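You operate a simulated robot arm through the tools that you are given. There is no shell and no other tool.

You are at the controls of a simulated robot arm. One attempt, no reset.

JOB
Raise the fan to HIGH and cool the tall teal-ring sleeve on LOW.
Fine: TALL knob FREE to lift, FIXED after; wait till the orange sticker turns grey; AIR off at the end; the fan stays level; the other sleeves stay. Where these are worked on the way, their far stop is far enough and under half their travel is too little: yellow knob marked tall.

Only the result counts: the job must be done as asked and must still hold three seconds after the hand-in. Knocking over, shifting, dropping, spilling or breaking anything else fails it.

ROBOT AND FRAMES
A 7-joint arm with a two-finger parallel gripper, fixed in place. Base frame: the origin is at the foot of the arm, x ahead of it, y to its left, z up. Units: m, rad, N and s.
With the tool pointing down near the work surface it reaches from about 0.1 to 0.64 m from the base axis. Its first joint turns from -1.152 to 1.152 rad. Payload 1.57 kg.
Tool frame: the origin (TCP) lies between the finger pads and is the grasp point; the fingertips stand 0.03 m ahead of it; z points along the fingers, y is the line along which they close. Largest opening 0.08 m; finger width 0.017, thickness 0.012; the body of the gripper, 0.04 by 0.082 m, starts 0.08 m behind the TCP.
Orientation is that of the tool frame in the base frame, as [roll, pitch, yaw] about the fixed x, y, z axes, in that order (R = Rz(yaw) Ry(pitch) Rx(roll)). With the fingers straight down and closing along the base's y, the tool's x points along the base's -x, its y along +y and its z along -z.

CONTROLS
- The arm moves only by the tool jog_arm. Its argument "increments" is a list that holds one entry, the list of rows, each a list of 7 numbers: the shift along the base's x, y, z in m, then the turn, a rotation vector about the base's x, y, z in rad, then the opening, from 0 (shut) to 1 (fully open). In form: [[[tx, ty, tz, ax, ay, az, grip], ...]]. A call has 1 to 20 rows; each row shifts and turns the commanded pose from where the row before left it. A row lasts 0.2 s, in which the tool goes at most 0.05 m and 0.15 rad; a call with a longer step from one row to the next is refused whole, and so is a gripper value outside its range. A pose out of reach is approached as far as the arm can. The call stops where the force on the tool passes 40 N (or 10 N more than at its start, if that is more) or the arm is blocked; 0.2 s more then pass. Each finger travels about 0.072 m/s and halts on what it meets, pressing with about 31 N; the grip force reading is that of the motor and also rises with nothing between the fingers. The clock runs only during rows and for 0.2 s after the last one: add rows that do not move to give the fingers time. It gives the time, the measured TCP pose, the force on the tool (base axes), the opening and the grip force at its end, in the units of the frame above (readings bear some noise), with the torque about the TCP (base axes, N m) and any sound that the robot's microphone picked up.
- Cameras (640 x 400 px; columns grow to the right, rows downward): "scene" is fixed at [0.0699, 0.445, 1.431]; the picture's right is [-0.61, -0.80, 0.00], its down [-0.41, 0.31, -0.86] and it looks along [0.68, -0.52, -0.52] (base axes); focal length 253 px, centre (320, 200). "wrist" rides on the gripper at [0.072, -0.007, -0.122] in the tool frame; the picture's right is [0.09, 1.00, 0.00], its down [-0.84, 0.08, -0.54] and it looks along [-0.54, 0.05, 0.84] (tool axes); focal length 238 px, centre (320, 200). There is no depth. A picture from a camera that has moved, and an enlarged one, comes with that camera's place and axes in the base frame and with its lens.
- camera(camera): a new picture of that camera. The clock stands still meanwhile.
- inspect(camera, box): a new picture of the part [left, top, right, bottom] of that camera's present view, enlarged. The clock stands still meanwhile.
- close_job(): hands the job in; it is judged then, once.

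Places have to be worked out from the pictures, the camera data and where the tool is seen. Open the gripper and draw the arm clear of the work before you hand the job in, unless the task says otherwise.

The tools are called after ">>>" by a JSON object that holds its "api" and its "payload". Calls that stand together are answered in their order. jog_arm: Moves the arm, as the interface text tells. Its arguments: {"type":"object","properties":{"increments":{"type":"array","items":{"type":"array","items":{"type":"array","items":{"type":"number"}}}}},"required":["increments"]} The other tools are called the same way: camera (camera) takes a picture; inspect (camera, box) takes an enlarged picture of a part of a camera's view; close_job () hands the job in.

At the start:

```text
t: 0.0
eef_pos: [0.3069, 0.0826, 1.2645]
orientation: [3.14, 0.002, 3.141]
ft_force: [-0.8, 0.1, 0.4]
wrist_torque: [-0.01, 0.0, -0.02]
gripper_width: 0.08
gripper_force: 0.1
```

scene: 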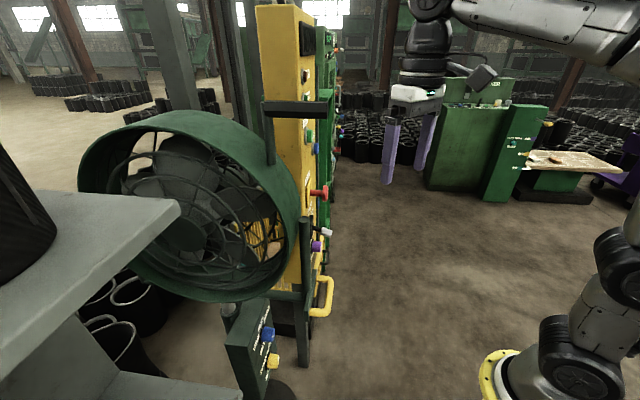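
wrist: 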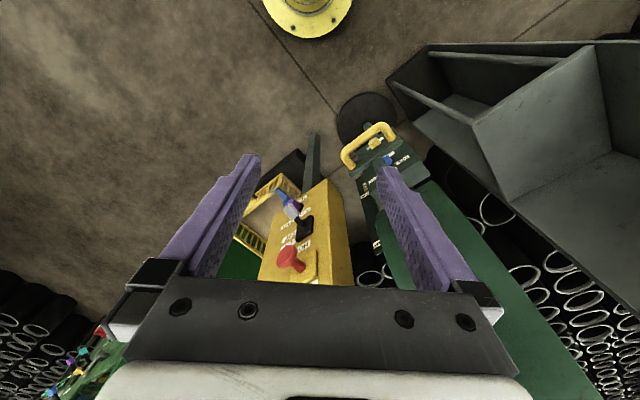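

I see a large fan in a green shroud on a post, a yellow machine panel with knobs, and a small green box with blue and yellow knobs. I'll enlarge parts of the views to read the labels before moving.

>>> {"api": "inspect", "payload": {"camera": "scene", "box": [220, 220, 360, 400]}}

>>> {"api": "inspect", "payload": {"camera": "scene", "box": [240, 0, 360, 200]}}

>>> {"api": "inspect", "payload": {"camera": "scene", "box": [420, 60, 640, 210]}}

>>> {"api": "inspect", "payload": {"camera": "wrist", "box": [220, 100, 440, 300]}}

>>> {"api": "inspect", "payload": {"camera": "scene", "box": [0, 80, 300, 400]}}

```text
2.22 times, centred on (290, 310) of scene
camera zoom: at [0.0699, 0.445, 1.431], right [-0.61, -0.8, 0.0], down [-0.41, 0.31, -0.86], along [0.68, -0.52, -0.52], focal length 563 px, centre (387, -44)
```

zoom: 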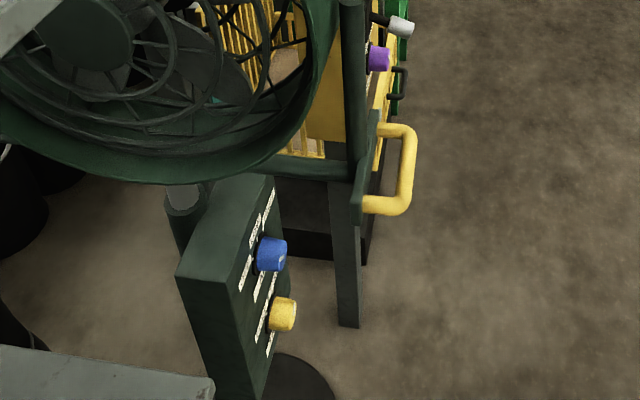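

```text
2.00 times, centred on (300, 100) of scene
camera zoom: at [0.0699, 0.445, 1.431], right [-0.61, -0.8, 0.0], down [-0.41, 0.31, -0.86], along [0.68, -0.52, -0.52], focal length 507 px, centre (360, 400)
```

zoom: 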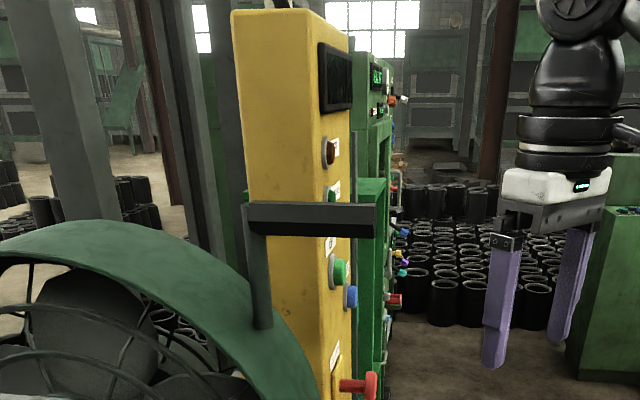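

```text
2.67 times, centred on (530, 135) of scene
camera zoom: at [0.0699, 0.445, 1.431], right [-0.61, -0.8, 0.0], down [-0.41, 0.31, -0.86], along [0.68, -0.52, -0.52], focal length 676 px, centre (-240, 373)
```

zoom: 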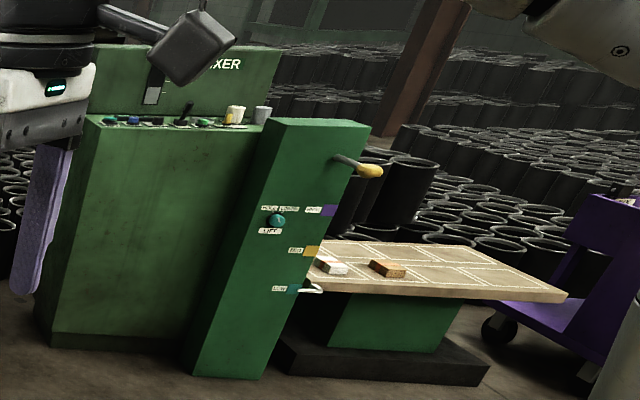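

```text
2.00 times, centred on (330, 200) of wrist
camera zoom: at [0.2354, 0.076, 1.3874], right [-0.09, 1.0, 0.0], down [0.84, 0.08, 0.54], along [0.54, 0.05, -0.84], focal length 477 px, centre (300, 200)
```

zoom: 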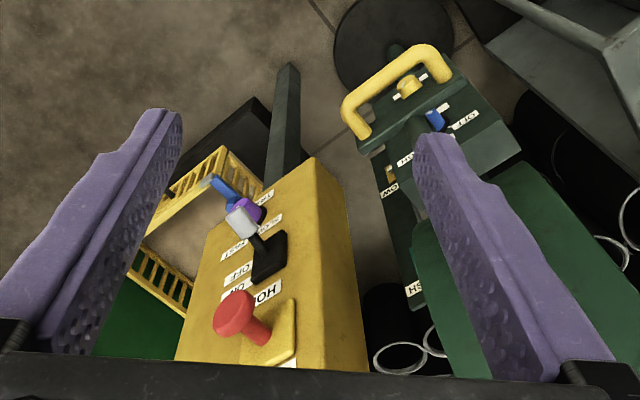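

```text
1.25 times, centred on (150, 240) of scene
camera zoom: at [0.0699, 0.445, 1.431], right [-0.61, -0.8, 0.0], down [-0.41, 0.31, -0.86], along [0.68, -0.52, -0.52], focal length 317 px, centre (532, 150)
```

zoom: 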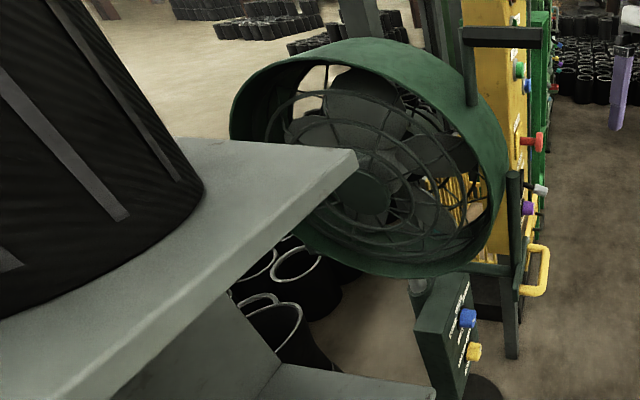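

The cameras agree with each other: the red knob triangulates to about (0.57, 0.05, 1.08) and the blue fan-box knob to about (0.50, 0.31, 0.72). I'll yaw the wrist left in free space at the present height to see the fan, the shelf and the sleeves.

>>> {"api": "jog_arm", "payload": {"increments": [[[0, 0, 0, 0, 0, 0.15, 1], [0, 0, 0, 0, 0, 0.15, 1], [0, 0, 0, 0, 0, 0.15, 1], [0, 0, 0, 0, 0, 0.15, 1]]]}}

>>> {"api": "camera", "payload": {"camera": "wrist"}}

>>> {"api": "camera", "payload": {"camera": "scene"}}

```text
t: 1.0
eef_pos: [0.3062, 0.0836, 1.2644]
orientation: [-3.141, 0.0, -2.54]
ft_force: [-0.4, 0.7, 1.0]
wrist_torque: [0.01, 0.01, -0.01]
gripper_width: 0.0801
gripper_force: 0.1
```

```text
taken
camera wrist: at [0.2517, 0.0369, 1.3873], right [-0.64, 0.77, 0.0], down [0.64, 0.54, 0.54], along [0.42, 0.35, -0.84], focal length 238 px, centre (320, 200)
```

wrist: 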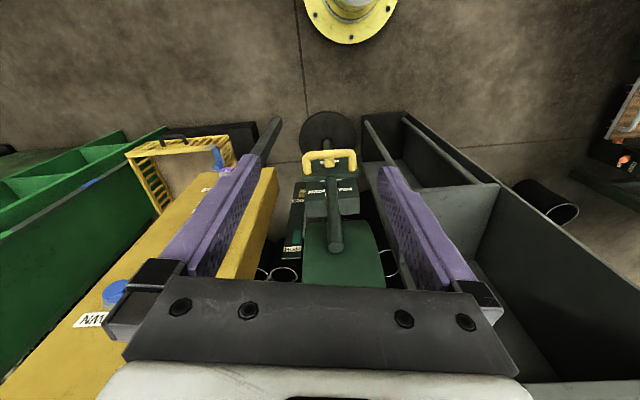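

```text
taken
```

scene: 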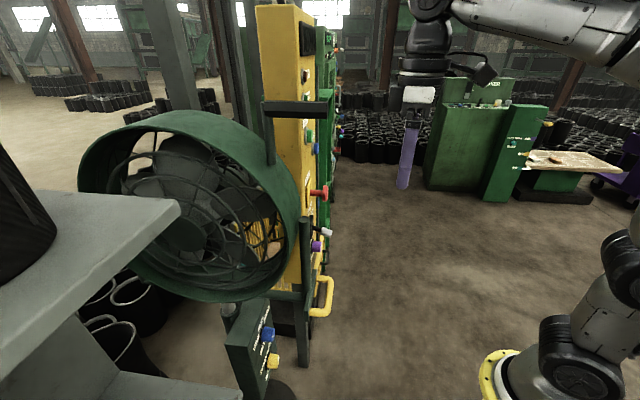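

The arm's foot and the fan with its yellow handle and labelled scale are now in view, with the shelf to the left. I'll tilt the tool forward to look more level at the fan station and shelf.

>>> {"api": "jog_arm", "payload": {"increments": [[[-0.02, -0.01, 0.02, 0.0848, -0.1238, 0, 1], [-0.02, -0.01, 0.02, 0.0848, -0.1238, 0, 1], [-0.02, -0.01, 0.02, 0.0848, -0.1238, 0, 1], [0, 0, 0, 0.0848, -0.1238, 0, 1]]]}}

>>> {"api": "camera", "payload": {"camera": "wrist"}}

```text
t: 2.0
eef_pos: [0.247, 0.0532, 1.3263]
orientation: [3.14, 0.604, -2.541]
ft_force: [0.5, 0.2, -0.4]
wrist_torque: [-0.01, 0.04, 0.01]
gripper_width: 0.0801
gripper_force: 0.2
```

```text
taken
camera wrist: at [0.1452, -0.0253, 1.3861], right [-0.62, 0.78, -0.05], down [0.27, 0.28, 0.92], along [0.73, 0.56, -0.39], focal length 238 px, centre (320, 200)
```

wrist: 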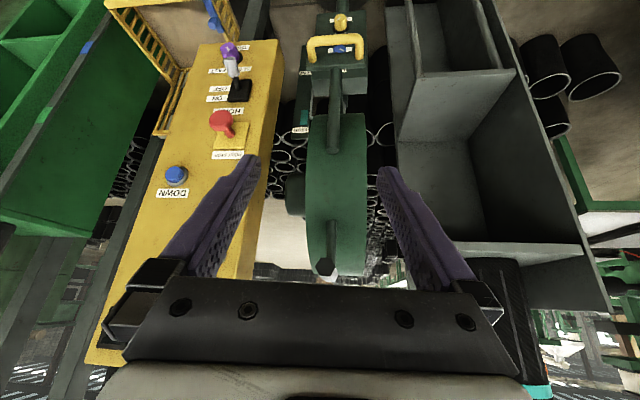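

The view is upside-down (image top is low): the fan is edge-on beside the shelf, and a teal ring shows on a dark sleeve standing on the shelf. I'll rise a little and turn further left to see all sleeves.

>>> {"api": "jog_arm", "payload": {"increments": [[[-0.01, 0, 0.03, 0, 0, 0.15, 1], [-0.01, 0, 0.03, 0, 0, 0.15, 1], [-0.01, 0, 0.03, 0, 0, 0.1, 1], [0, 0, 0.03, 0, 0, 0, 1]]]}}

>>> {"api": "camera", "payload": {"camera": "wrist"}}

>>> {"api": "camera", "payload": {"camera": "scene"}}

```text
t: 3.0
eef_pos: [0.2215, 0.0529, 1.4151]
orientation: [-3.141, 0.603, -2.141]
ft_force: [0.2, 0.1, 0.5]
wrist_torque: [0.0, 0.01, -0.01]
gripper_width: 0.0802
gripper_force: 0.1
out of reach, approached as far as the arm can: row 4
```

```text
taken
camera wrist: at [0.1582, -0.0603, 1.4754], right [-0.88, 0.47, -0.05], down [0.14, 0.36, 0.92], along [0.45, 0.8, -0.39], focal length 238 px, centre (320, 200)
```

wrist: 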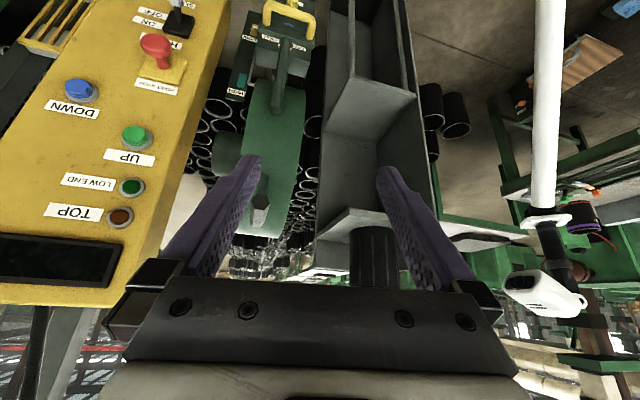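

```text
taken
```

scene: 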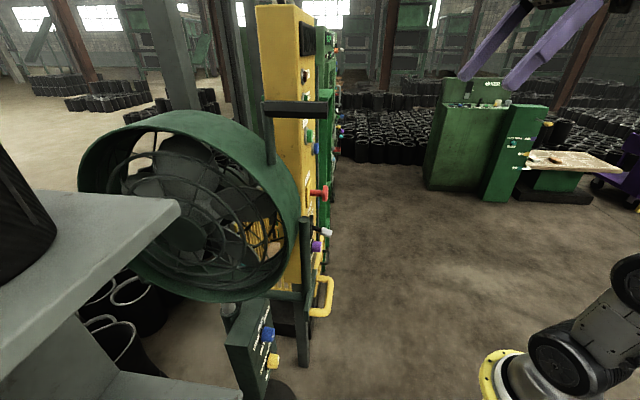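

The yellow machine's buttons read TOP / LOW END / UP / DOWN, so it is a separate lift. I'll enlarge the fan post area, the sleeve area, and the yellow panel to read more.

>>> {"api": "inspect", "payload": {"camera": "wrist", "box": [200, 0, 340, 100]}}

>>> {"api": "inspect", "payload": {"camera": "wrist", "box": [230, 180, 470, 310]}}

>>> {"api": "inspect", "payload": {"camera": "wrist", "box": [0, 0, 230, 300]}}

>>> {"api": "inspect", "payload": {"camera": "scene", "box": [80, 100, 320, 310]}}

```text
4.00 times, centred on (270, 50) of wrist
camera zoom: at [0.1582, -0.0603, 1.4754], right [-0.88, 0.47, -0.05], down [0.14, 0.36, 0.92], along [0.45, 0.8, -0.39], focal length 953 px, centre (520, 800)
```

zoom: 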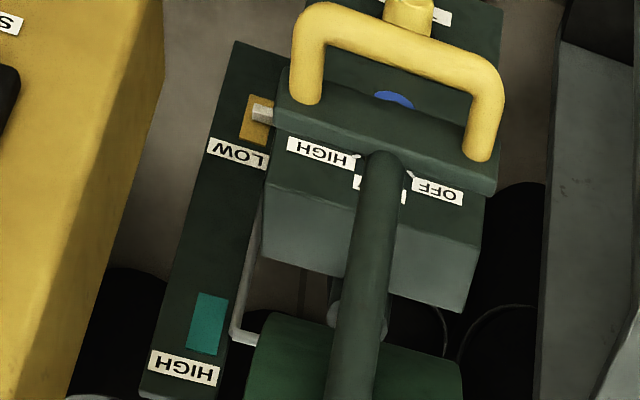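

```text
2.67 times, centred on (350, 245) of wrist
camera zoom: at [0.1582, -0.0603, 1.4754], right [-0.88, 0.47, -0.05], down [0.14, 0.36, 0.92], along [0.45, 0.8, -0.39], focal length 636 px, centre (240, 80)
```

zoom: 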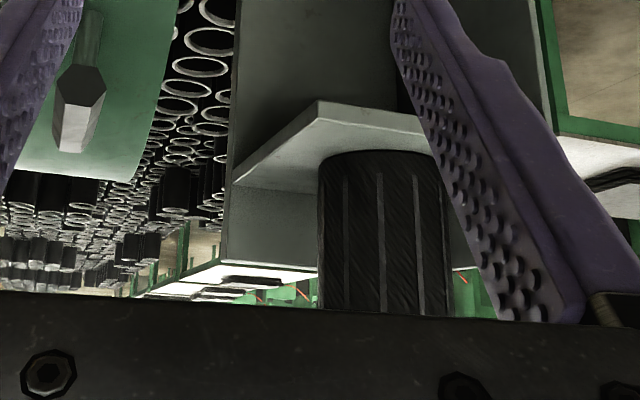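

```text
1.33 times, centred on (115, 150) of wrist
camera zoom: at [0.1582, -0.0603, 1.4754], right [-0.88, 0.47, -0.05], down [0.14, 0.36, 0.92], along [0.45, 0.8, -0.39], focal length 318 px, centre (593, 267)
```

zoom: 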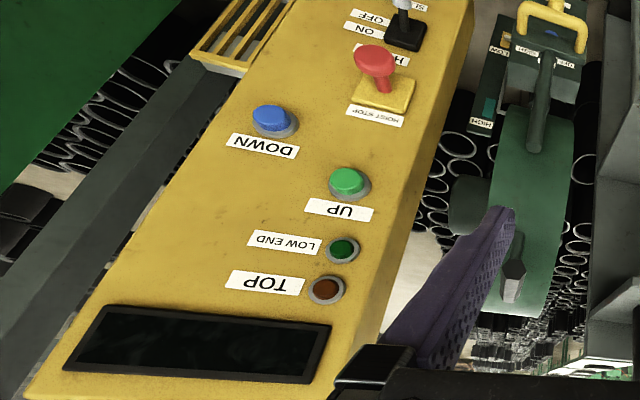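

```text
1.90 times, centred on (200, 205) of scene
camera zoom: at [0.0699, 0.445, 1.431], right [-0.61, -0.8, 0.0], down [-0.41, 0.31, -0.86], along [0.68, -0.52, -0.52], focal length 482 px, centre (549, 190)
```

zoom: 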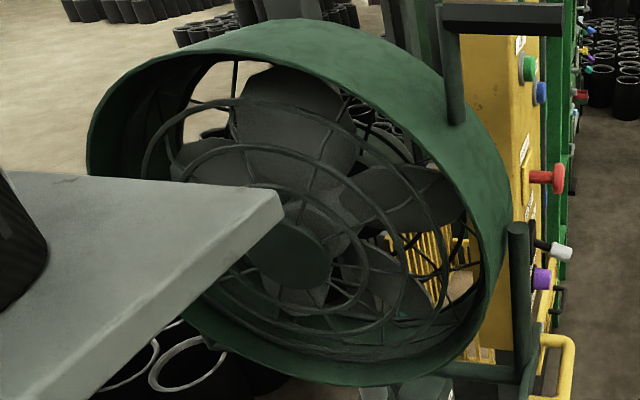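

The fan carriage carries a yellow U-handle (about (0.39, 0.17, 0.90)) and a pointer on a vertical LOW/HIGH scale; the blue knob shows HIGH/…/OFF (AIR), and the yellow one must be TALL. I'll lower the wrist in free space in front of the station for a frontal close look.

>>> {"api": "jog_arm", "payload": {"increments": [[[0, 0, -0.04, 0, 0, -0.1, 1], [0, 0, -0.04, 0, 0, -0.1, 1], [0, 0, -0.04, 0, 0, -0.05, 1], [0, 0, -0.04, 0, 0, 0, 1], [0, 0, -0.04, 0, 0, 0, 1], [0, 0, -0.04, 0, 0, 0, 1], [0, 0, -0.04, 0, 0, 0, 1], [0, 0, -0.04, 0, 0, 0, 1]]]}}

>>> {"api": "camera", "payload": {"camera": "wrist"}}

```text
t: 4.8
eef_pos: [0.2181, 0.0516, 1.0949]
orientation: [-3.139, 0.601, -2.391]
ft_force: [-0.3, 0.4, 0.3]
wrist_torque: [0.02, -0.01, 0.0]
gripper_width: 0.0799
gripper_force: 0.1
```

```text
taken
camera wrist: at [0.1283, -0.0414, 1.1544], right [-0.73, 0.68, -0.05], down [0.23, 0.32, 0.92], along [0.64, 0.66, -0.39], focal length 238 px, centre (320, 200)
```

wrist: 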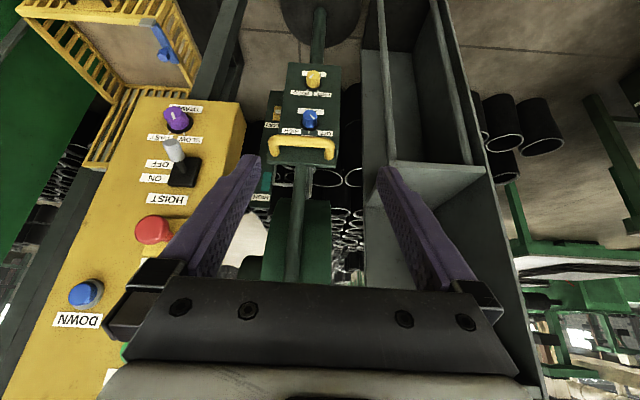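

>>> {"api": "inspect", "payload": {"camera": "wrist", "box": [250, 50, 370, 210]}}

>>> {"api": "inspect", "payload": {"camera": "wrist", "box": [260, 60, 350, 170]}}

```text
2.50 times, centred on (310, 130) of wrist
camera zoom: at [0.1283, -0.0414, 1.1544], right [-0.73, 0.68, -0.05], down [0.23, 0.32, 0.92], along [0.64, 0.66, -0.39], focal length 596 px, centre (345, 375)
```

zoom: 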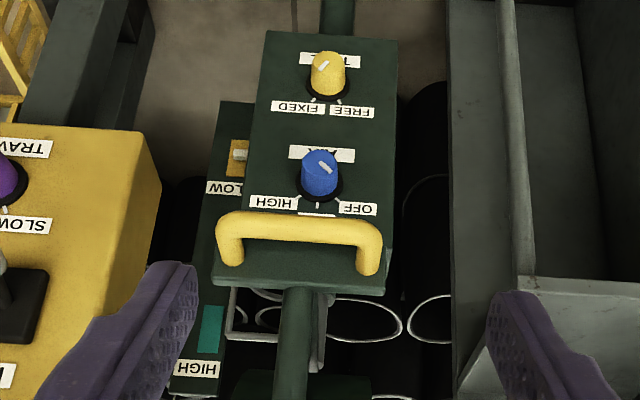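

```text
3.64 times, centred on (305, 115) of wrist
camera zoom: at [0.1283, -0.0414, 1.1544], right [-0.73, 0.68, -0.05], down [0.23, 0.32, 0.92], along [0.64, 0.66, -0.39], focal length 867 px, centre (374, 509)
```

zoom: 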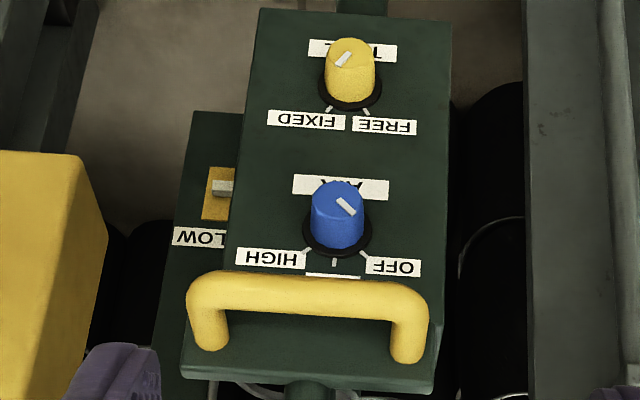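

The right-way-up layout reads: blue AIR knob OFF–LOW–HIGH (now on OFF), yellow TALL knob FREE–FIXED (now on FIXED); the U-handle bar runs from about (0.43, 0.14) to (0.35, 0.21) at z≈0.90. I want a better idea of how the handle, bracket and fan connect, so I'll enlarge those areas.

>>> {"api": "inspect", "payload": {"camera": "wrist", "box": [220, 120, 400, 290]}}

>>> {"api": "inspect", "payload": {"camera": "scene", "box": [215, 210, 345, 330]}}

>>> {"api": "inspect", "payload": {"camera": "scene", "box": [215, 290, 315, 400]}}

```text
2.35 times, centred on (310, 205) of wrist
camera zoom: at [0.1283, -0.0414, 1.1544], right [-0.73, 0.68, -0.05], down [0.23, 0.32, 0.92], along [0.64, 0.66, -0.39], focal length 561 px, centre (344, 188)
```

zoom: 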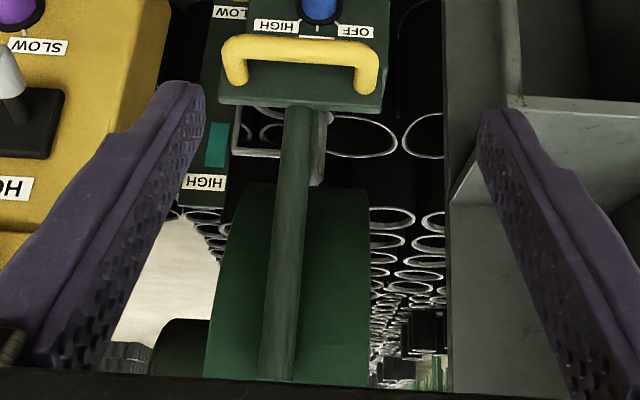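

```text
3.33 times, centred on (280, 270) of scene
camera zoom: at [0.0699, 0.445, 1.431], right [-0.61, -0.8, 0.0], down [-0.41, 0.31, -0.86], along [0.68, -0.52, -0.52], focal length 844 px, centre (453, -33)
```

zoom: 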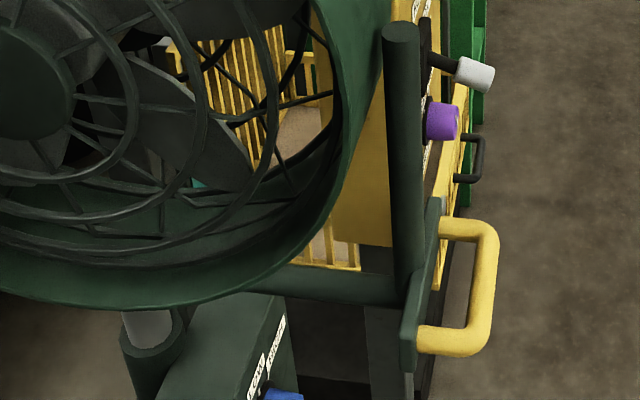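

```text
3.64 times, centred on (265, 345) of scene
camera zoom: at [0.0699, 0.445, 1.431], right [-0.61, -0.8, 0.0], down [-0.41, 0.31, -0.86], along [0.68, -0.52, -0.52], focal length 921 px, centre (520, -327)
```

zoom: 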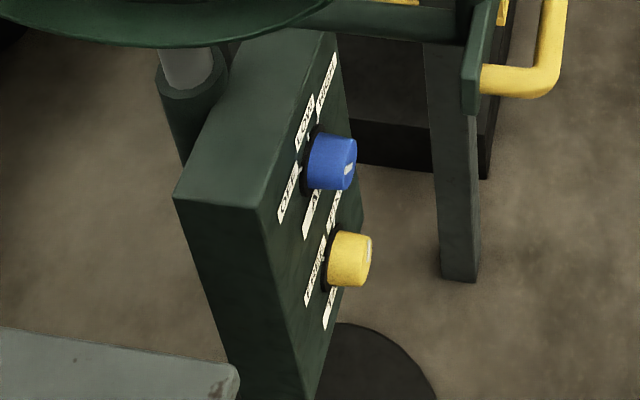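

The fan rides a telescoping column; the control box is fixed to the outer tube, and the handle bracket moves with the fan toward the HIGH band. Before touching anything I'll find the sleeves: the slab corner computes to about (0.34, 0.43, 1.28), so I'll rise and tilt to look level at it.

>>> {"api": "jog_arm", "payload": {"increments": [[[-0.01, 0, 0.04, 0, 0, 0.12, 1], [-0.01, 0, 0.04, 0, 0, 0.12, 1], [0, 0, 0.04, 0, 0, 0.12, 1], [0, 0, 0.04, 0.12, -0.0627, 0, 1], [0, 0, 0.03, 0.12, -0.0627, 0, 1], [0, 0, 0.02, 0.12, -0.0627, 0, 1]]]}}

>>> {"api": "camera", "payload": {"camera": "wrist"}}

```text
t: 6.2
eef_pos: [0.1995, 0.0539, 1.305]
orientation: [-3.125, 1.009, -2.019]
ft_force: [-1.0, 0.1, 0.5]
wrist_torque: [0.0, -0.04, -0.04]
gripper_width: 0.08
gripper_force: 0.0
```

```text
taken
camera wrist: at [0.1439, -0.0768, 1.3091], right [-0.91, 0.4, -0.09], down [-0.08, 0.03, 1.0], along [0.4, 0.92, 0.01], focal length 238 px, centre (320, 200)
```

wrist: 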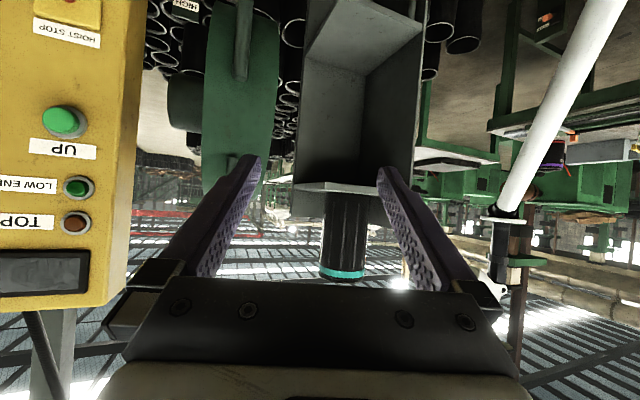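

The teal-ring sleeve is visible on the upper slab. I'll zoom in on it to look for the sticker and see what else stands there.

>>> {"api": "inspect", "payload": {"camera": "wrist", "box": [260, 120, 440, 285]}}

>>> {"api": "inspect", "payload": {"camera": "wrist", "box": [140, 0, 440, 190]}}

>>> {"api": "inspect", "payload": {"camera": "scene", "box": [0, 130, 200, 400]}}

```text
2.42 times, centred on (350, 202) of wrist
camera zoom: at [0.1439, -0.0768, 1.3091], right [-0.91, 0.4, -0.09], down [-0.08, 0.03, 1.0], along [0.4, 0.92, 0.01], focal length 578 px, centre (247, 194)
```

zoom: 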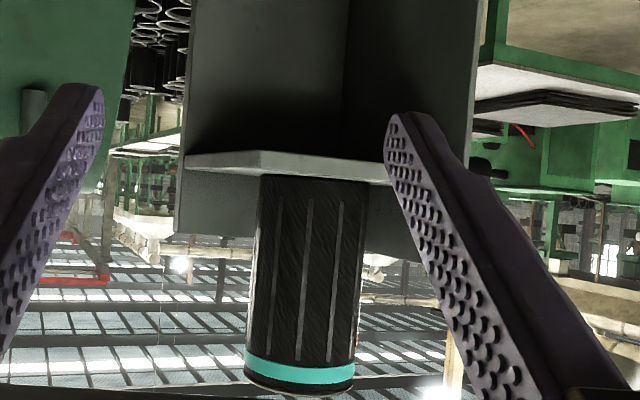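

```text
2.11 times, centred on (290, 95) of wrist
camera zoom: at [0.1439, -0.0768, 1.3091], right [-0.91, 0.4, -0.09], down [-0.08, 0.03, 1.0], along [0.4, 0.92, 0.01], focal length 502 px, centre (383, 421)
```

zoom: 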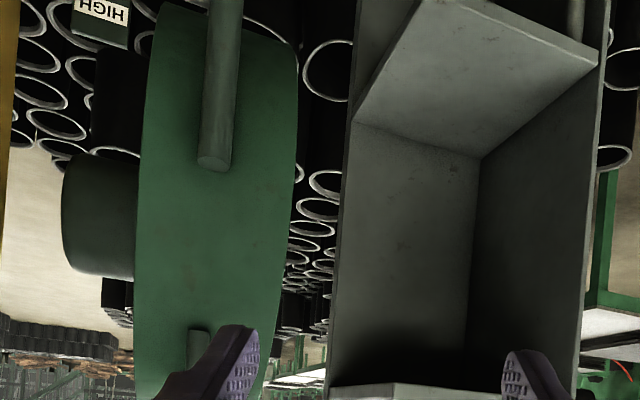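

```text
1.48 times, centred on (100, 265) of scene
camera zoom: at [0.0699, 0.445, 1.431], right [-0.6, -0.8, 0.0], down [-0.41, 0.31, -0.86], along [0.68, -0.52, -0.52], focal length 375 px, centre (646, 104)
```

zoom: 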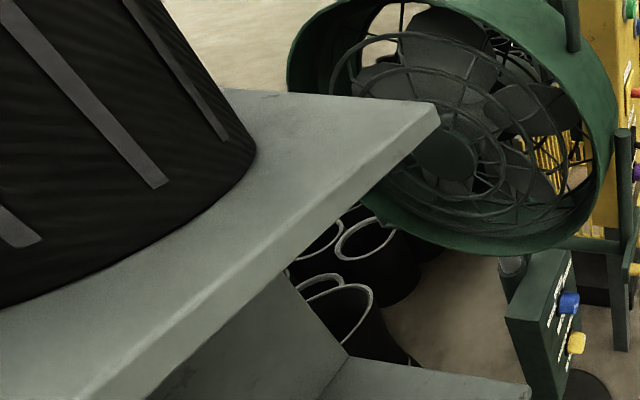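

The teal-ring sleeve is alone on the top slab, in the blowing direction of the raised fan; its sticker isn't on this side. I'll now come down in front of the fan station, clear of the handle, and turn to face the panel (azimuth about 47°).

>>> {"api": "jog_arm", "payload": {"increments": [[[0.01, 0, -0.045, 0, 0, -0.147, 1], [0.01, 0, -0.045, 0, 0, -0.147, 1], [0.01, 0, -0.045, -0.0737, 0.0676, 0, 1], [0.01, 0, -0.045, -0.0737, 0.0676, 0, 1], [0.01, 0, -0.045, 0, 0, 0, 1], [0.01, 0, -0.045, 0, 0, 0, 1], [0, 0, -0.045, 0, 0, 0, 1], [0, 0, -0.045, 0, 0, 0, 1]]]}}

>>> {"api": "camera", "payload": {"camera": "wrist"}}

>>> {"api": "camera", "payload": {"camera": "scene"}}

```text
t: 8.0
eef_pos: [0.2611, 0.0548, 0.9431]
orientation: [-3.124, 0.806, -2.313]
ft_force: [0.7, -0.2, -0.3]
wrist_torque: [0.0, 0.0, -0.01]
gripper_width: 0.08
gripper_force: 0.0
```

```text
taken
camera wrist: at [0.1729, -0.05, 0.9769], right [-0.77, 0.64, -0.08], down [0.06, 0.2, 0.98], along [0.64, 0.75, -0.19], focal length 238 px, centre (320, 200)
```

wrist: 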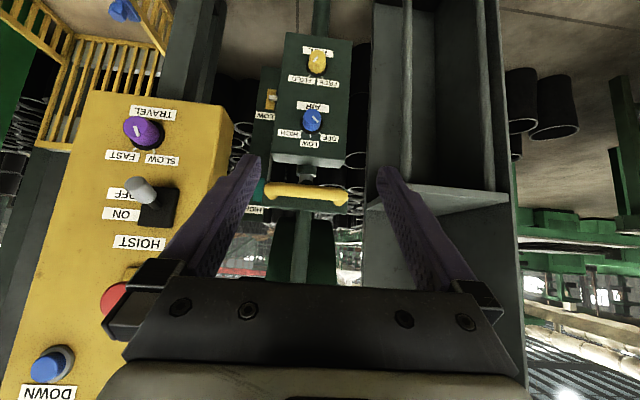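

```text
taken
```

scene: 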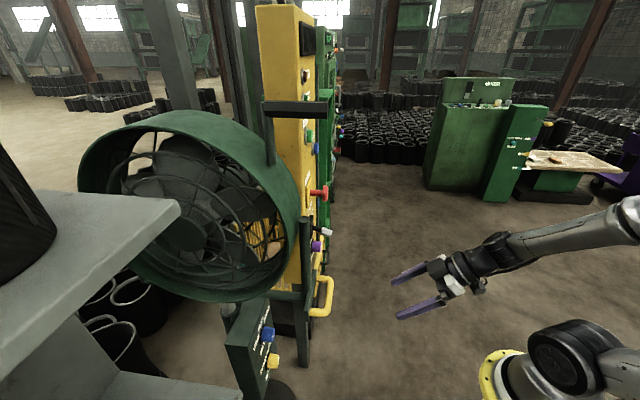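

>>> {"api": "inspect", "payload": {"camera": "wrist", "box": [240, 20, 370, 220]}}

>>> {"api": "inspect", "payload": {"camera": "wrist", "box": [270, 30, 360, 160]}}

```text
2.00 times, centred on (305, 120) of wrist
camera zoom: at [0.1729, -0.05, 0.9769], right [-0.77, 0.64, -0.08], down [0.06, 0.2, 0.98], along [0.64, 0.75, -0.19], focal length 477 px, centre (350, 360)
```

zoom: 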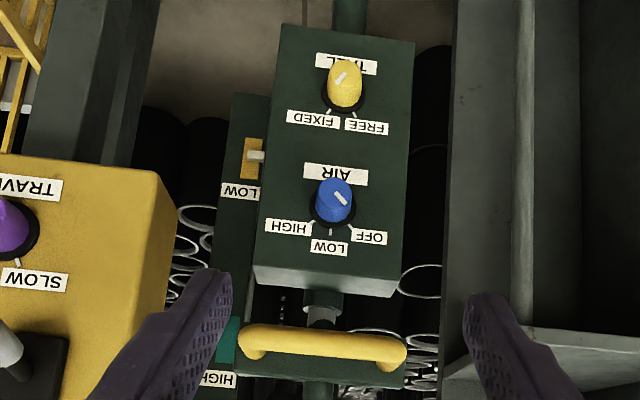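

```text
3.08 times, centred on (315, 95) of wrist
camera zoom: at [0.1729, -0.05, 0.9769], right [-0.77, 0.64, -0.08], down [0.06, 0.2, 0.98], along [0.64, 0.75, -0.19], focal length 733 px, centre (335, 523)
```

zoom: 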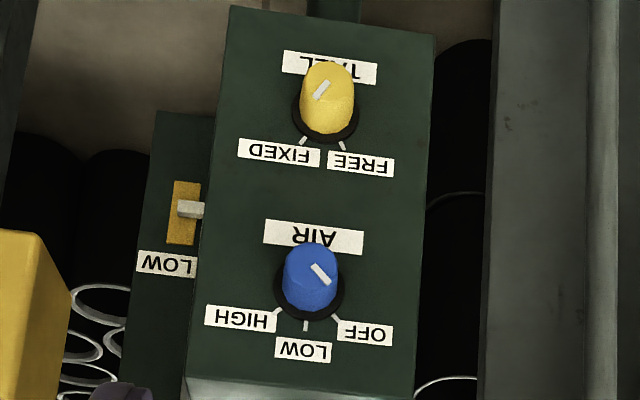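

From two views the knob roots come out at about blue (0.536, 0.321, 0.697) and yellow (0.536, 0.322, 0.539), with the panel facing azimuth ~45° and knobs ~4 cm long and wide. I'll descend in front of the station, then level the tool toward the yellow TALL knob at a stand-off below the handle.

>>> {"api": "jog_arm", "payload": {"increments": [[[0.003, 0.004, -0.043, 0, 0, -0.043, 1], [0.003, 0.004, -0.043, 0, 0, 0, 1], [0.003, 0.004, -0.043, 0, 0, 0, 1], [0.003, 0.004, -0.043, 0, 0, 0, 1], [0.003, 0.004, -0.043, 0, 0, 0, 1], [0.003, 0.004, -0.043, 0, 0, 0, 1], [0.003, 0.004, -0.043, 0, 0, 0, 1], [0.003, 0.004, -0.043, 0, 0, 0, 1]]]}}

```text
t: 9.8
eef_pos: [0.3647, 0.0595, 0.6977]
orientation: [-3.142, 0.803, -2.365]
ft_force: [0.3, -0.7, 0.8]
wrist_torque: [-0.04, 0.0, 0.05]
gripper_width: 0.0802
gripper_force: 0.0
out of reach, approached as far as the arm can: row 4, 5, 6, 7, 8
```

The arm could not reach that low that close in; it stopped around (0.365, 0.06, 0.70). I'll check both views before going on.

>>> {"api": "camera", "payload": {"camera": "wrist"}}

>>> {"api": "camera", "payload": {"camera": "scene"}}

```text
taken
camera wrist: at [0.2725, -0.0422, 0.7311], right [-0.74, 0.67, -0.07], down [0.08, 0.19, 0.98], along [0.66, 0.72, -0.19], focal length 238 px, centre (320, 200)
```

wrist: 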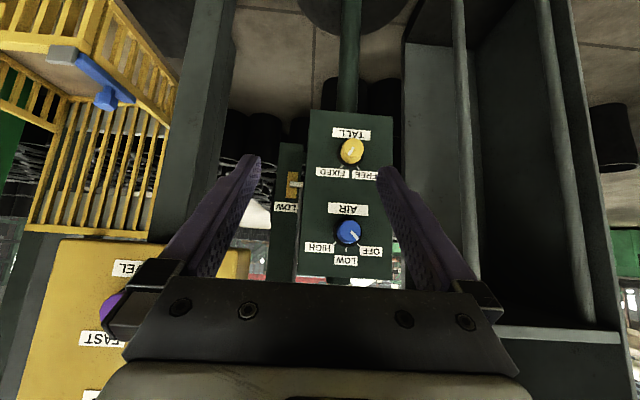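

```text
taken
```

scene: 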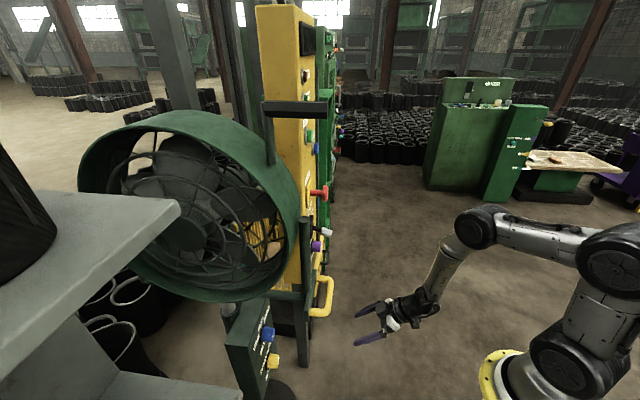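

The panel is seen nearly frontally now. I'll enlarge it to fix the knob positions and pointer directions more precisely.

>>> {"api": "inspect", "payload": {"camera": "wrist", "box": [280, 100, 410, 290]}}

```text
2.11 times, centred on (345, 195) of wrist
camera zoom: at [0.2725, -0.0422, 0.7311], right [-0.74, 0.67, -0.07], down [0.08, 0.19, 0.98], along [0.66, 0.72, -0.19], focal length 502 px, centre (267, 210)
```

zoom: 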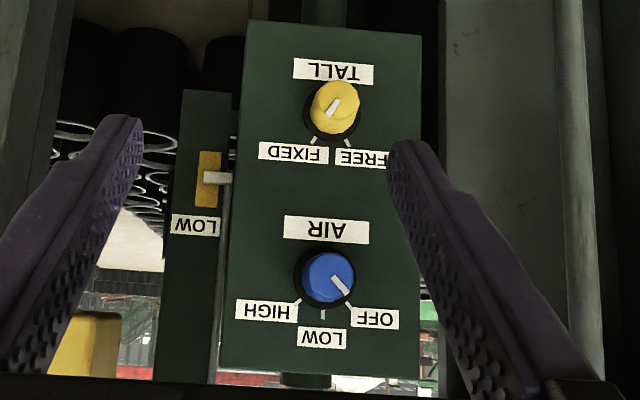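

The refined yellow knob root is about (0.536, 0.324, 0.541), blue (0.536, 0.322, 0.697), with knobs ~3 cm long and ~4.2 cm across; the pointers confirm TALL on FIXED and AIR on OFF. I'll make a small move with tilt to see whether the command restarts from the measured pose.

>>> {"api": "jog_arm", "payload": {"increments": [[[0, 0.03, 0, 0.0707, -0.0707, 0, 1], [0, 0.03, 0, 0.0707, -0.0707, 0, 1]]]}}

```text
t: 10.4
eef_pos: [0.405, 0.1104, 0.7218]
orientation: [3.136, 1.005, -2.372]
ft_force: [-0.3, 0.1, 0.2]
wrist_torque: [0.03, 0.01, 0.03]
gripper_width: 0.0802
gripper_force: 0.0
out of reach, approached as far as the arm can: row 1, 2
```

The command restarts from the reached pose, and close-in low poses are limited. I'll move outward toward the knob axis, raising slightly, while levelling the tool, as the arm may reach better farther out.

>>> {"api": "jog_arm", "payload": {"increments": [[[0.015, 0.035, -0.01, 0.0707, -0.0707, 0, 1], [0.015, 0.035, -0.01, 0.0707, -0.0707, 0, 1], [0.01, 0.03, -0.02, 0.0707, -0.0707, 0, 1]]]}}

```text
t: 11.2
eef_pos: [0.4654, 0.2118, 0.683]
orientation: [3.129, 1.309, -2.38]
ft_force: [0.7, 0.9, 0.1]
wrist_torque: [-0.01, -0.03, -0.02]
gripper_width: 0.08
gripper_force: 0.0
out of reach, approached as far as the arm can: row 1, 2
```

Now at (0.465, 0.212, 0.683), nearly level and reachable, about 13 cm off the panel. I'll go down toward the yellow knob's axis and finish levelling.

>>> {"api": "jog_arm", "payload": {"increments": [[[-0.004, 0.006, -0.03, 0.046, -0.046, 0, 1], [-0.004, 0.006, -0.03, 0.046, -0.046, 0, 1], [-0.004, 0.006, -0.03, 0.046, -0.046, 0, 1], [-0.002, 0.006, -0.03, 0.046, -0.046, 0, 1]]]}}

>>> {"api": "camera", "payload": {"camera": "wrist"}}

>>> {"api": "camera", "payload": {"camera": "scene"}}

```text
t: 12.2
eef_pos: [0.4541, 0.2339, 0.5653]
orientation: [1.533, 1.561, 2.309]
ft_force: [-0.5, -0.3, -0.2]
wrist_torque: [-0.02, -0.03, -0.04]
gripper_width: 0.0803
gripper_force: 0.1
out of reach, approached as far as the arm can: row 1
```

```text
taken
camera wrist: at [0.373, 0.1442, 0.4933], right [-0.7, 0.71, -0.08], down [-0.44, -0.33, 0.84], along [0.57, 0.62, 0.54], focal length 238 px, centre (320, 200)
```

wrist: 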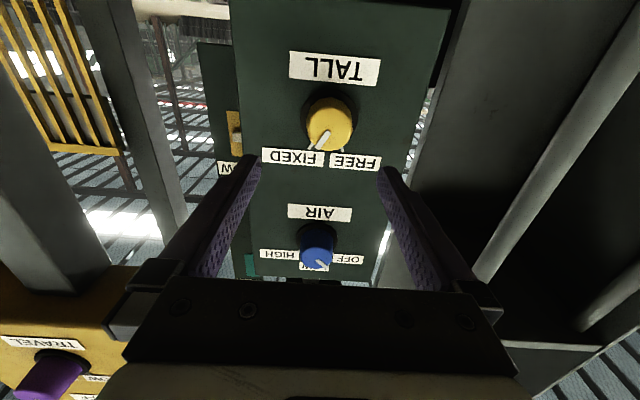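

```text
taken
```

scene: 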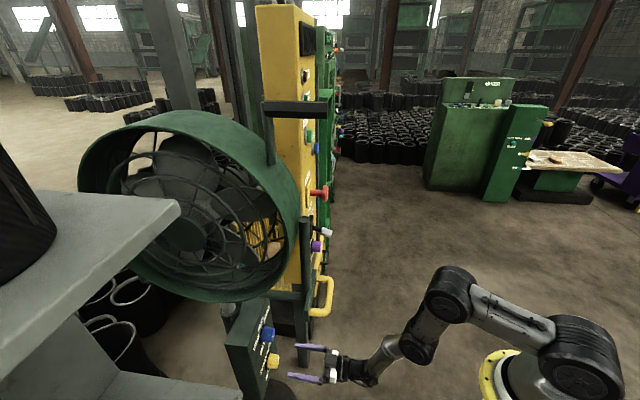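

The tool is level on azimuth ~44.5° at (0.454, 0.234, 0.565), facing the yellow knob. I'll zoom for its exact centre.

>>> {"api": "inspect", "payload": {"camera": "wrist", "box": [250, 40, 410, 190]}}

```text
2.67 times, centred on (330, 115) of wrist
camera zoom: at [0.373, 0.1442, 0.4933], right [-0.7, 0.71, -0.08], down [-0.44, -0.33, 0.84], along [0.57, 0.62, 0.54], focal length 636 px, centre (293, 427)
```

zoom: 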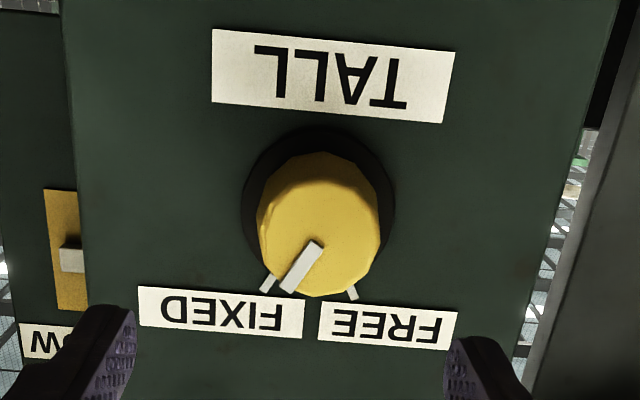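

Combining views, the yellow knob's axis lies at z≈0.551 with its face about 8 cm ahead of the TCP, and FREE is counter-clockwise from FIXED as seen from the front. I'll centre on the axis and pre-roll the tool about +0.5 rad (clockwise) so the later counter-clockwise twist stays near the middle of the wrist's range.

>>> {"api": "jog_arm", "payload": {"increments": [[[-0.002, 0.002, -0.007, 0.0927, 0.091, 0, 1], [-0.002, 0.002, -0.007, 0.0927, 0.091, 0, 1], [0, 0, 0, 0.0927, 0.091, 0, 1], [0, 0, 0, 0.0927, 0.091, 0, 1]]]}}

>>> {"api": "camera", "payload": {"camera": "wrist"}}

```text
t: 13.2
eef_pos: [0.4483, 0.2376, 0.5484]
orientation: [1.581, 1.048, 2.351]
ft_force: [-1.0, 0.5, -0.6]
wrist_torque: [0.03, -0.01, -0.01]
gripper_width: 0.08
gripper_force: 0.1
```

```text
taken
camera wrist: at [0.3412, 0.1731, 0.4843], right [-0.63, 0.65, 0.42], down [-0.14, -0.63, 0.77], along [0.76, 0.43, 0.49], focal length 238 px, centre (320, 200)
```

wrist: 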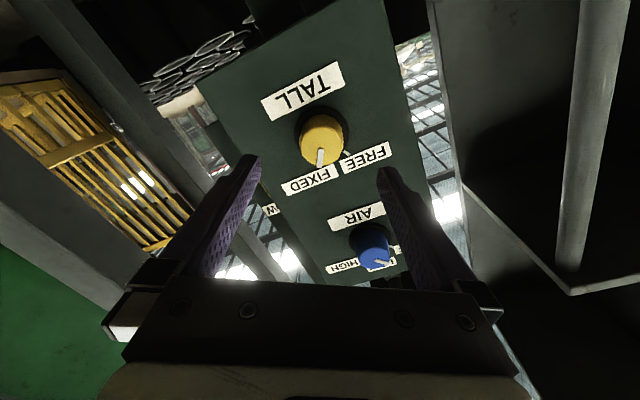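

The tool axis is aligned with the yellow knob (offset within a couple of mm). I'll advance 7.5 cm along the axis with open fingers, watching the force.

>>> {"api": "jog_arm", "payload": {"increments": [[[0.0179, 0.0172, 0, 0, 0, 0, 1], [0.0179, 0.0172, 0, 0, 0, 0, 1], [0.0179, 0.0172, 0, 0, 0, 0, 1]]]}}

>>> {"api": "camera", "payload": {"camera": "wrist"}}

```text
t: 14.0
eef_pos: [0.5045, 0.2897, 0.548]
orientation: [1.581, 1.05, 2.354]
ft_force: [-0.5, -0.3, 0.5]
wrist_torque: [-0.02, 0.01, 0.01]
gripper_width: 0.0799
gripper_force: 0.1
```

```text
taken
camera wrist: at [0.3965, 0.2253, 0.4842], right [-0.63, 0.65, 0.42], down [-0.14, -0.63, 0.77], along [0.76, 0.43, 0.49], focal length 238 px, centre (320, 200)
```

wrist: 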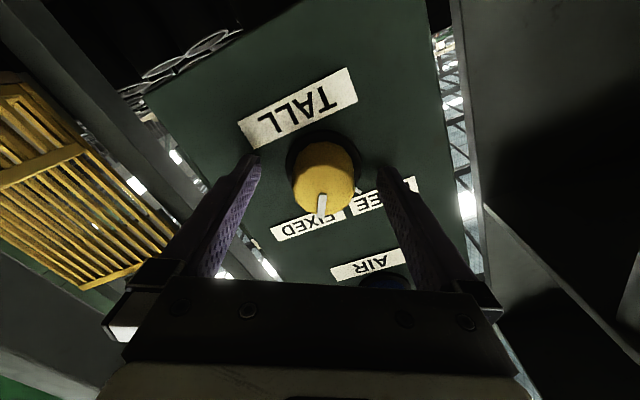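

Fingers flank the knob with its face about 14 mm ahead of the TCP. I'll go 6 mm farther and close on it.

>>> {"api": "jog_arm", "payload": {"increments": [[[0.0043, 0.0042, 0, 0, 0, 0, 1], [0, 0, 0, 0, 0, 0, 0], [0, 0, 0, 0, 0, 0, 0], [0, 0, 0, 0, 0, 0, 0], [0, 0, 0, 0, 0, 0, 0]]]}}

>>> {"api": "camera", "payload": {"camera": "wrist"}}

```text
t: 14.6
eef_pos: [0.5053, 0.2945, 0.5491]
orientation: [1.569, 1.049, 2.346]
ft_force: [2.6, -1.1, -5.0]
wrist_torque: [0.01, 0.02, -0.04]
gripper_width: 0.0419
gripper_force: 10.6
stopped in row 2: the force on the tool passed its limit at 45 N (the readings are from after the stop); the commanded pose is now the measured one
```

```text
taken
camera wrist: at [0.3979, 0.2292, 0.4837], right [-0.64, 0.65, 0.42], down [-0.14, -0.63, 0.76], along [0.76, 0.43, 0.49], focal length 238 px, centre (320, 200)
```

wrist: 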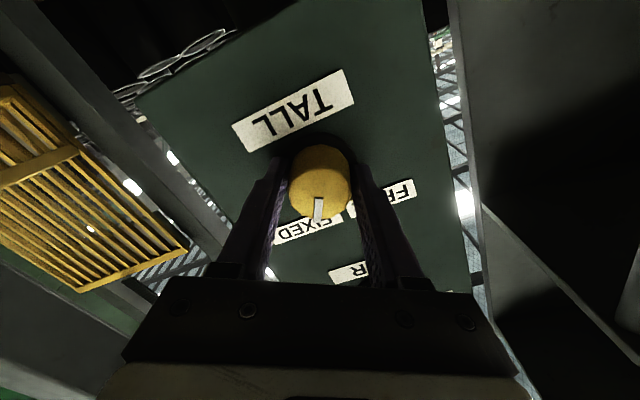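

The knob (≈42 mm) is gripped; the stop was just the closing impact. I'll hold to build grip, then twist counter-clockwise in small steps.

>>> {"api": "jog_arm", "payload": {"increments": [[[0, 0, 0, 0, 0, 0, 0], [0, 0, 0, 0, 0, 0, 0], [0, 0, 0, -0.0717, -0.0697, 0, 0], [0, 0, 0, -0.0717, -0.0697, 0, 0], [0, 0, 0, -0.0717, -0.0697, 0, 0], [0, 0, 0, -0.0717, -0.0697, 0, 0]]]}}

>>> {"api": "inspect", "payload": {"camera": "wrist", "box": [220, 80, 440, 260]}}

```text
t: 16.0
eef_pos: [0.5042, 0.2932, 0.5484]
orientation: [1.569, 1.448, 2.349]
ft_force: [-3.4, -18.3, 1.5]
wrist_torque: [-0.09, 0.13, -0.43]
gripper_width: 0.0414
gripper_force: 45.7
```

```text
2.22 times, centred on (330, 170) of wrist
camera zoom: at [0.4178, 0.2089, 0.4772], right [-0.7, 0.71, 0.03], down [-0.37, -0.4, 0.84], along [0.61, 0.58, 0.54], focal length 530 px, centre (298, 267)
```

zoom: 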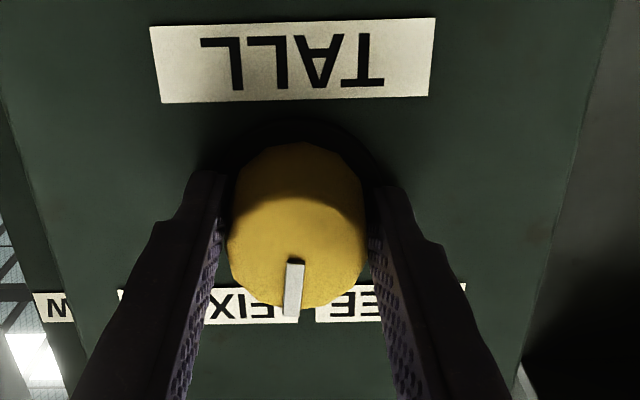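

The pointer has swung about half way with the tool, so the grip holds. I'll continue the twist toward FREE.

>>> {"api": "jog_arm", "payload": {"increments": [[[0, 0, 0, -0.0717, -0.0697, 0, 0], [0, 0, 0, -0.0717, -0.0697, 0, 0], [0, 0, 0, -0.0717, -0.0697, 0, 0], [0, 0, 0, -0.0717, -0.0697, 0, 0]]]}}

>>> {"api": "inspect", "payload": {"camera": "wrist", "box": [220, 80, 440, 260]}}

```text
t: 16.6
eef_pos: [0.5057, 0.2922, 0.5488]
orientation: [-1.378, 1.538, -0.588]
ft_force: [-9.6, -6.9, 6.0]
wrist_torque: [0.34, -0.67, -0.23]
gripper_width: 0.0417
gripper_force: 45.0
out of reach, approached as far as the arm can: row 2
stopped in row 2: the force on the tool passed its limit at 68 N (the readings are from after the stop); the commanded pose is now the measured one
```

```text
2.22 times, centred on (330, 170) of wrist
camera zoom: at [0.4275, 0.2001, 0.4766], right [-0.7, 0.7, -0.12], down [-0.46, -0.32, 0.83], along [0.54, 0.64, 0.54], focal length 530 px, centre (298, 267)
```

zoom: 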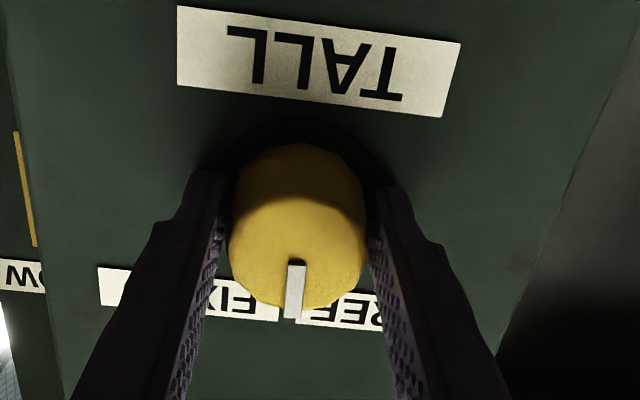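

The knob's pointer has moved about half its travel, but the wrist hit a reach limit for further counter-clockwise roll. I'll release gently, roll the tool back clockwise with open fingers, and re-grip to finish the turn (ratchet).

>>> {"api": "jog_arm", "payload": {"increments": [[[0, 0, 0, 0, 0, 0, 1], [0, 0, 0, 0, 0, 0, 1], [0, 0, 0, 0, 0, 0, 1]]]}}

>>> {"api": "inspect", "payload": {"camera": "wrist", "box": [220, 80, 440, 260]}}

```text
t: 17.4
eef_pos: [0.5048, 0.2934, 0.5458]
orientation: [-1.545, 1.54, -0.755]
ft_force: [-4.7, -0.7, -2.9]
wrist_torque: [0.04, 0.14, -0.08]
gripper_width: 0.0778
gripper_force: 0.1
```

```text
2.22 times, centred on (330, 170) of wrist
camera zoom: at [0.427, 0.2, 0.4758], right [-0.7, 0.7, -0.12], down [-0.46, -0.31, 0.83], along [0.54, 0.64, 0.54], focal length 530 px, centre (298, 267)
```

zoom: 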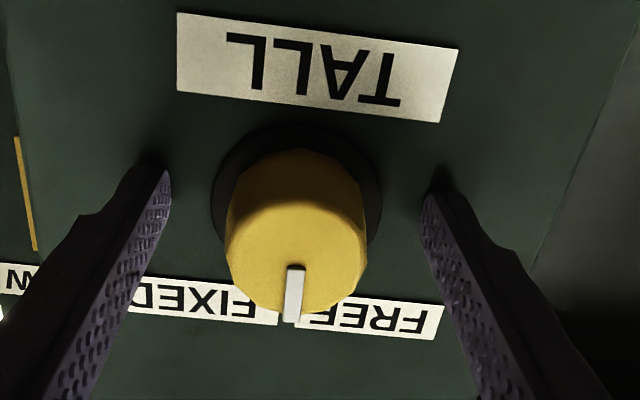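

The pointer now stands midway between FIXED and FREE and stays there. I'll back off 3 mm, roll the open tool clockwise by ~0.9 rad and check.

>>> {"api": "jog_arm", "payload": {"increments": [[[-0.002, -0.002, 0.002, 0, 0, 0, 1], [0, 0, 0, 0.0845, 0.0853, 0, 1], [0, 0, 0, 0.0845, 0.0853, 0, 1], [0, 0, 0, 0.0845, 0.0853, 0, 1], [0, 0, 0, 0.0845, 0.0853, 0, 1], [0, 0, 0, 0.0845, 0.0853, 0, 1], [0, 0, 0, 0.0845, 0.0853, 0, 1], [0, 0, 0, 0.0845, 0.0853, 0, 1]]]}}

>>> {"api": "camera", "payload": {"camera": "wrist"}}

```text
t: 19.2
eef_pos: [0.503, 0.2922, 0.5494]
orientation: [1.57, 0.76, 2.356]
ft_force: [0.2, 0.2, 0.2]
wrist_torque: [0.02, -0.03, 0.01]
gripper_width: 0.0801
gripper_force: 0.0
```

```text
taken
camera wrist: at [0.3856, 0.2384, 0.4958], right [-0.53, 0.53, 0.66], down [0.01, -0.78, 0.63], along [0.85, 0.34, 0.41], focal length 238 px, centre (320, 200)
```

wrist: 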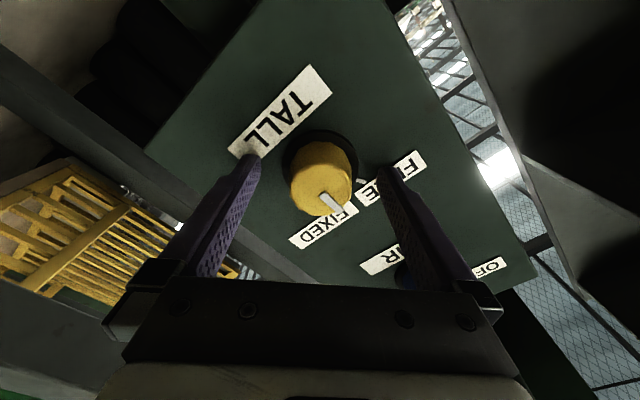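

Rolled cleanly by +0.8 rad with no contact. I'll move back in 3 mm and close on the knob again.

>>> {"api": "jog_arm", "payload": {"increments": [[[0.002, 0.002, -0.001, 0, 0, 0, 1], [0, 0, 0, 0, 0, 0, 0.6], [0, 0, 0, 0, 0, 0, 0.6], [0, 0, 0, 0, 0, 0, 0.54], [0, 0, 0, 0, 0, 0, 0.5], [0, 0, 0, 0, 0, 0, 0.4], [0, 0, 0, 0, 0, 0, 0], [0, 0, 0, 0, 0, 0, 0]]]}}

```text
t: 21.0
eef_pos: [0.5045, 0.2942, 0.5504]
orientation: [1.568, 0.762, 2.355]
ft_force: [-8.0, -1.1, 6.1]
wrist_torque: [0.13, -0.14, 0.03]
gripper_width: 0.0414
gripper_force: 45.6
```

Gripped gently this time (41 mm, no stop). Now I'll twist counter-clockwise about 0.7 rad, in two portions.

>>> {"api": "jog_arm", "payload": {"increments": [[[0, 0, 0, -0.0707, -0.0707, 0, 0], [0, 0, 0, -0.0707, -0.0707, 0, 0], [0, 0, 0, -0.0707, -0.0707, 0, 0], [0, 0, 0, -0.0707, -0.0707, 0, 0]]]}}

>>> {"api": "inspect", "payload": {"camera": "wrist", "box": [220, 80, 440, 260]}}

```text
t: 22.0
eef_pos: [0.5047, 0.2929, 0.549]
orientation: [1.563, 1.164, 2.352]
ft_force: [-22.8, -8.7, 16.4]
wrist_torque: [-0.01, -0.01, 0.88]
gripper_width: 0.0409
gripper_force: 45.2
```

```text
2.22 times, centred on (330, 170) of wrist
camera zoom: at [0.4046, 0.2224, 0.4799], right [-0.68, 0.67, 0.31], down [-0.2, -0.57, 0.8], along [0.71, 0.48, 0.52], focal length 530 px, centre (298, 267)
```

zoom: 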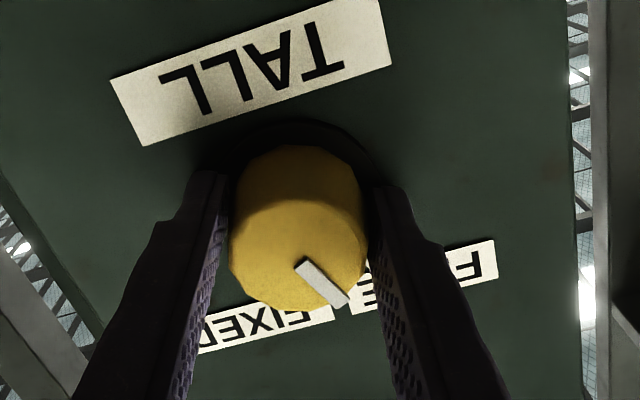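

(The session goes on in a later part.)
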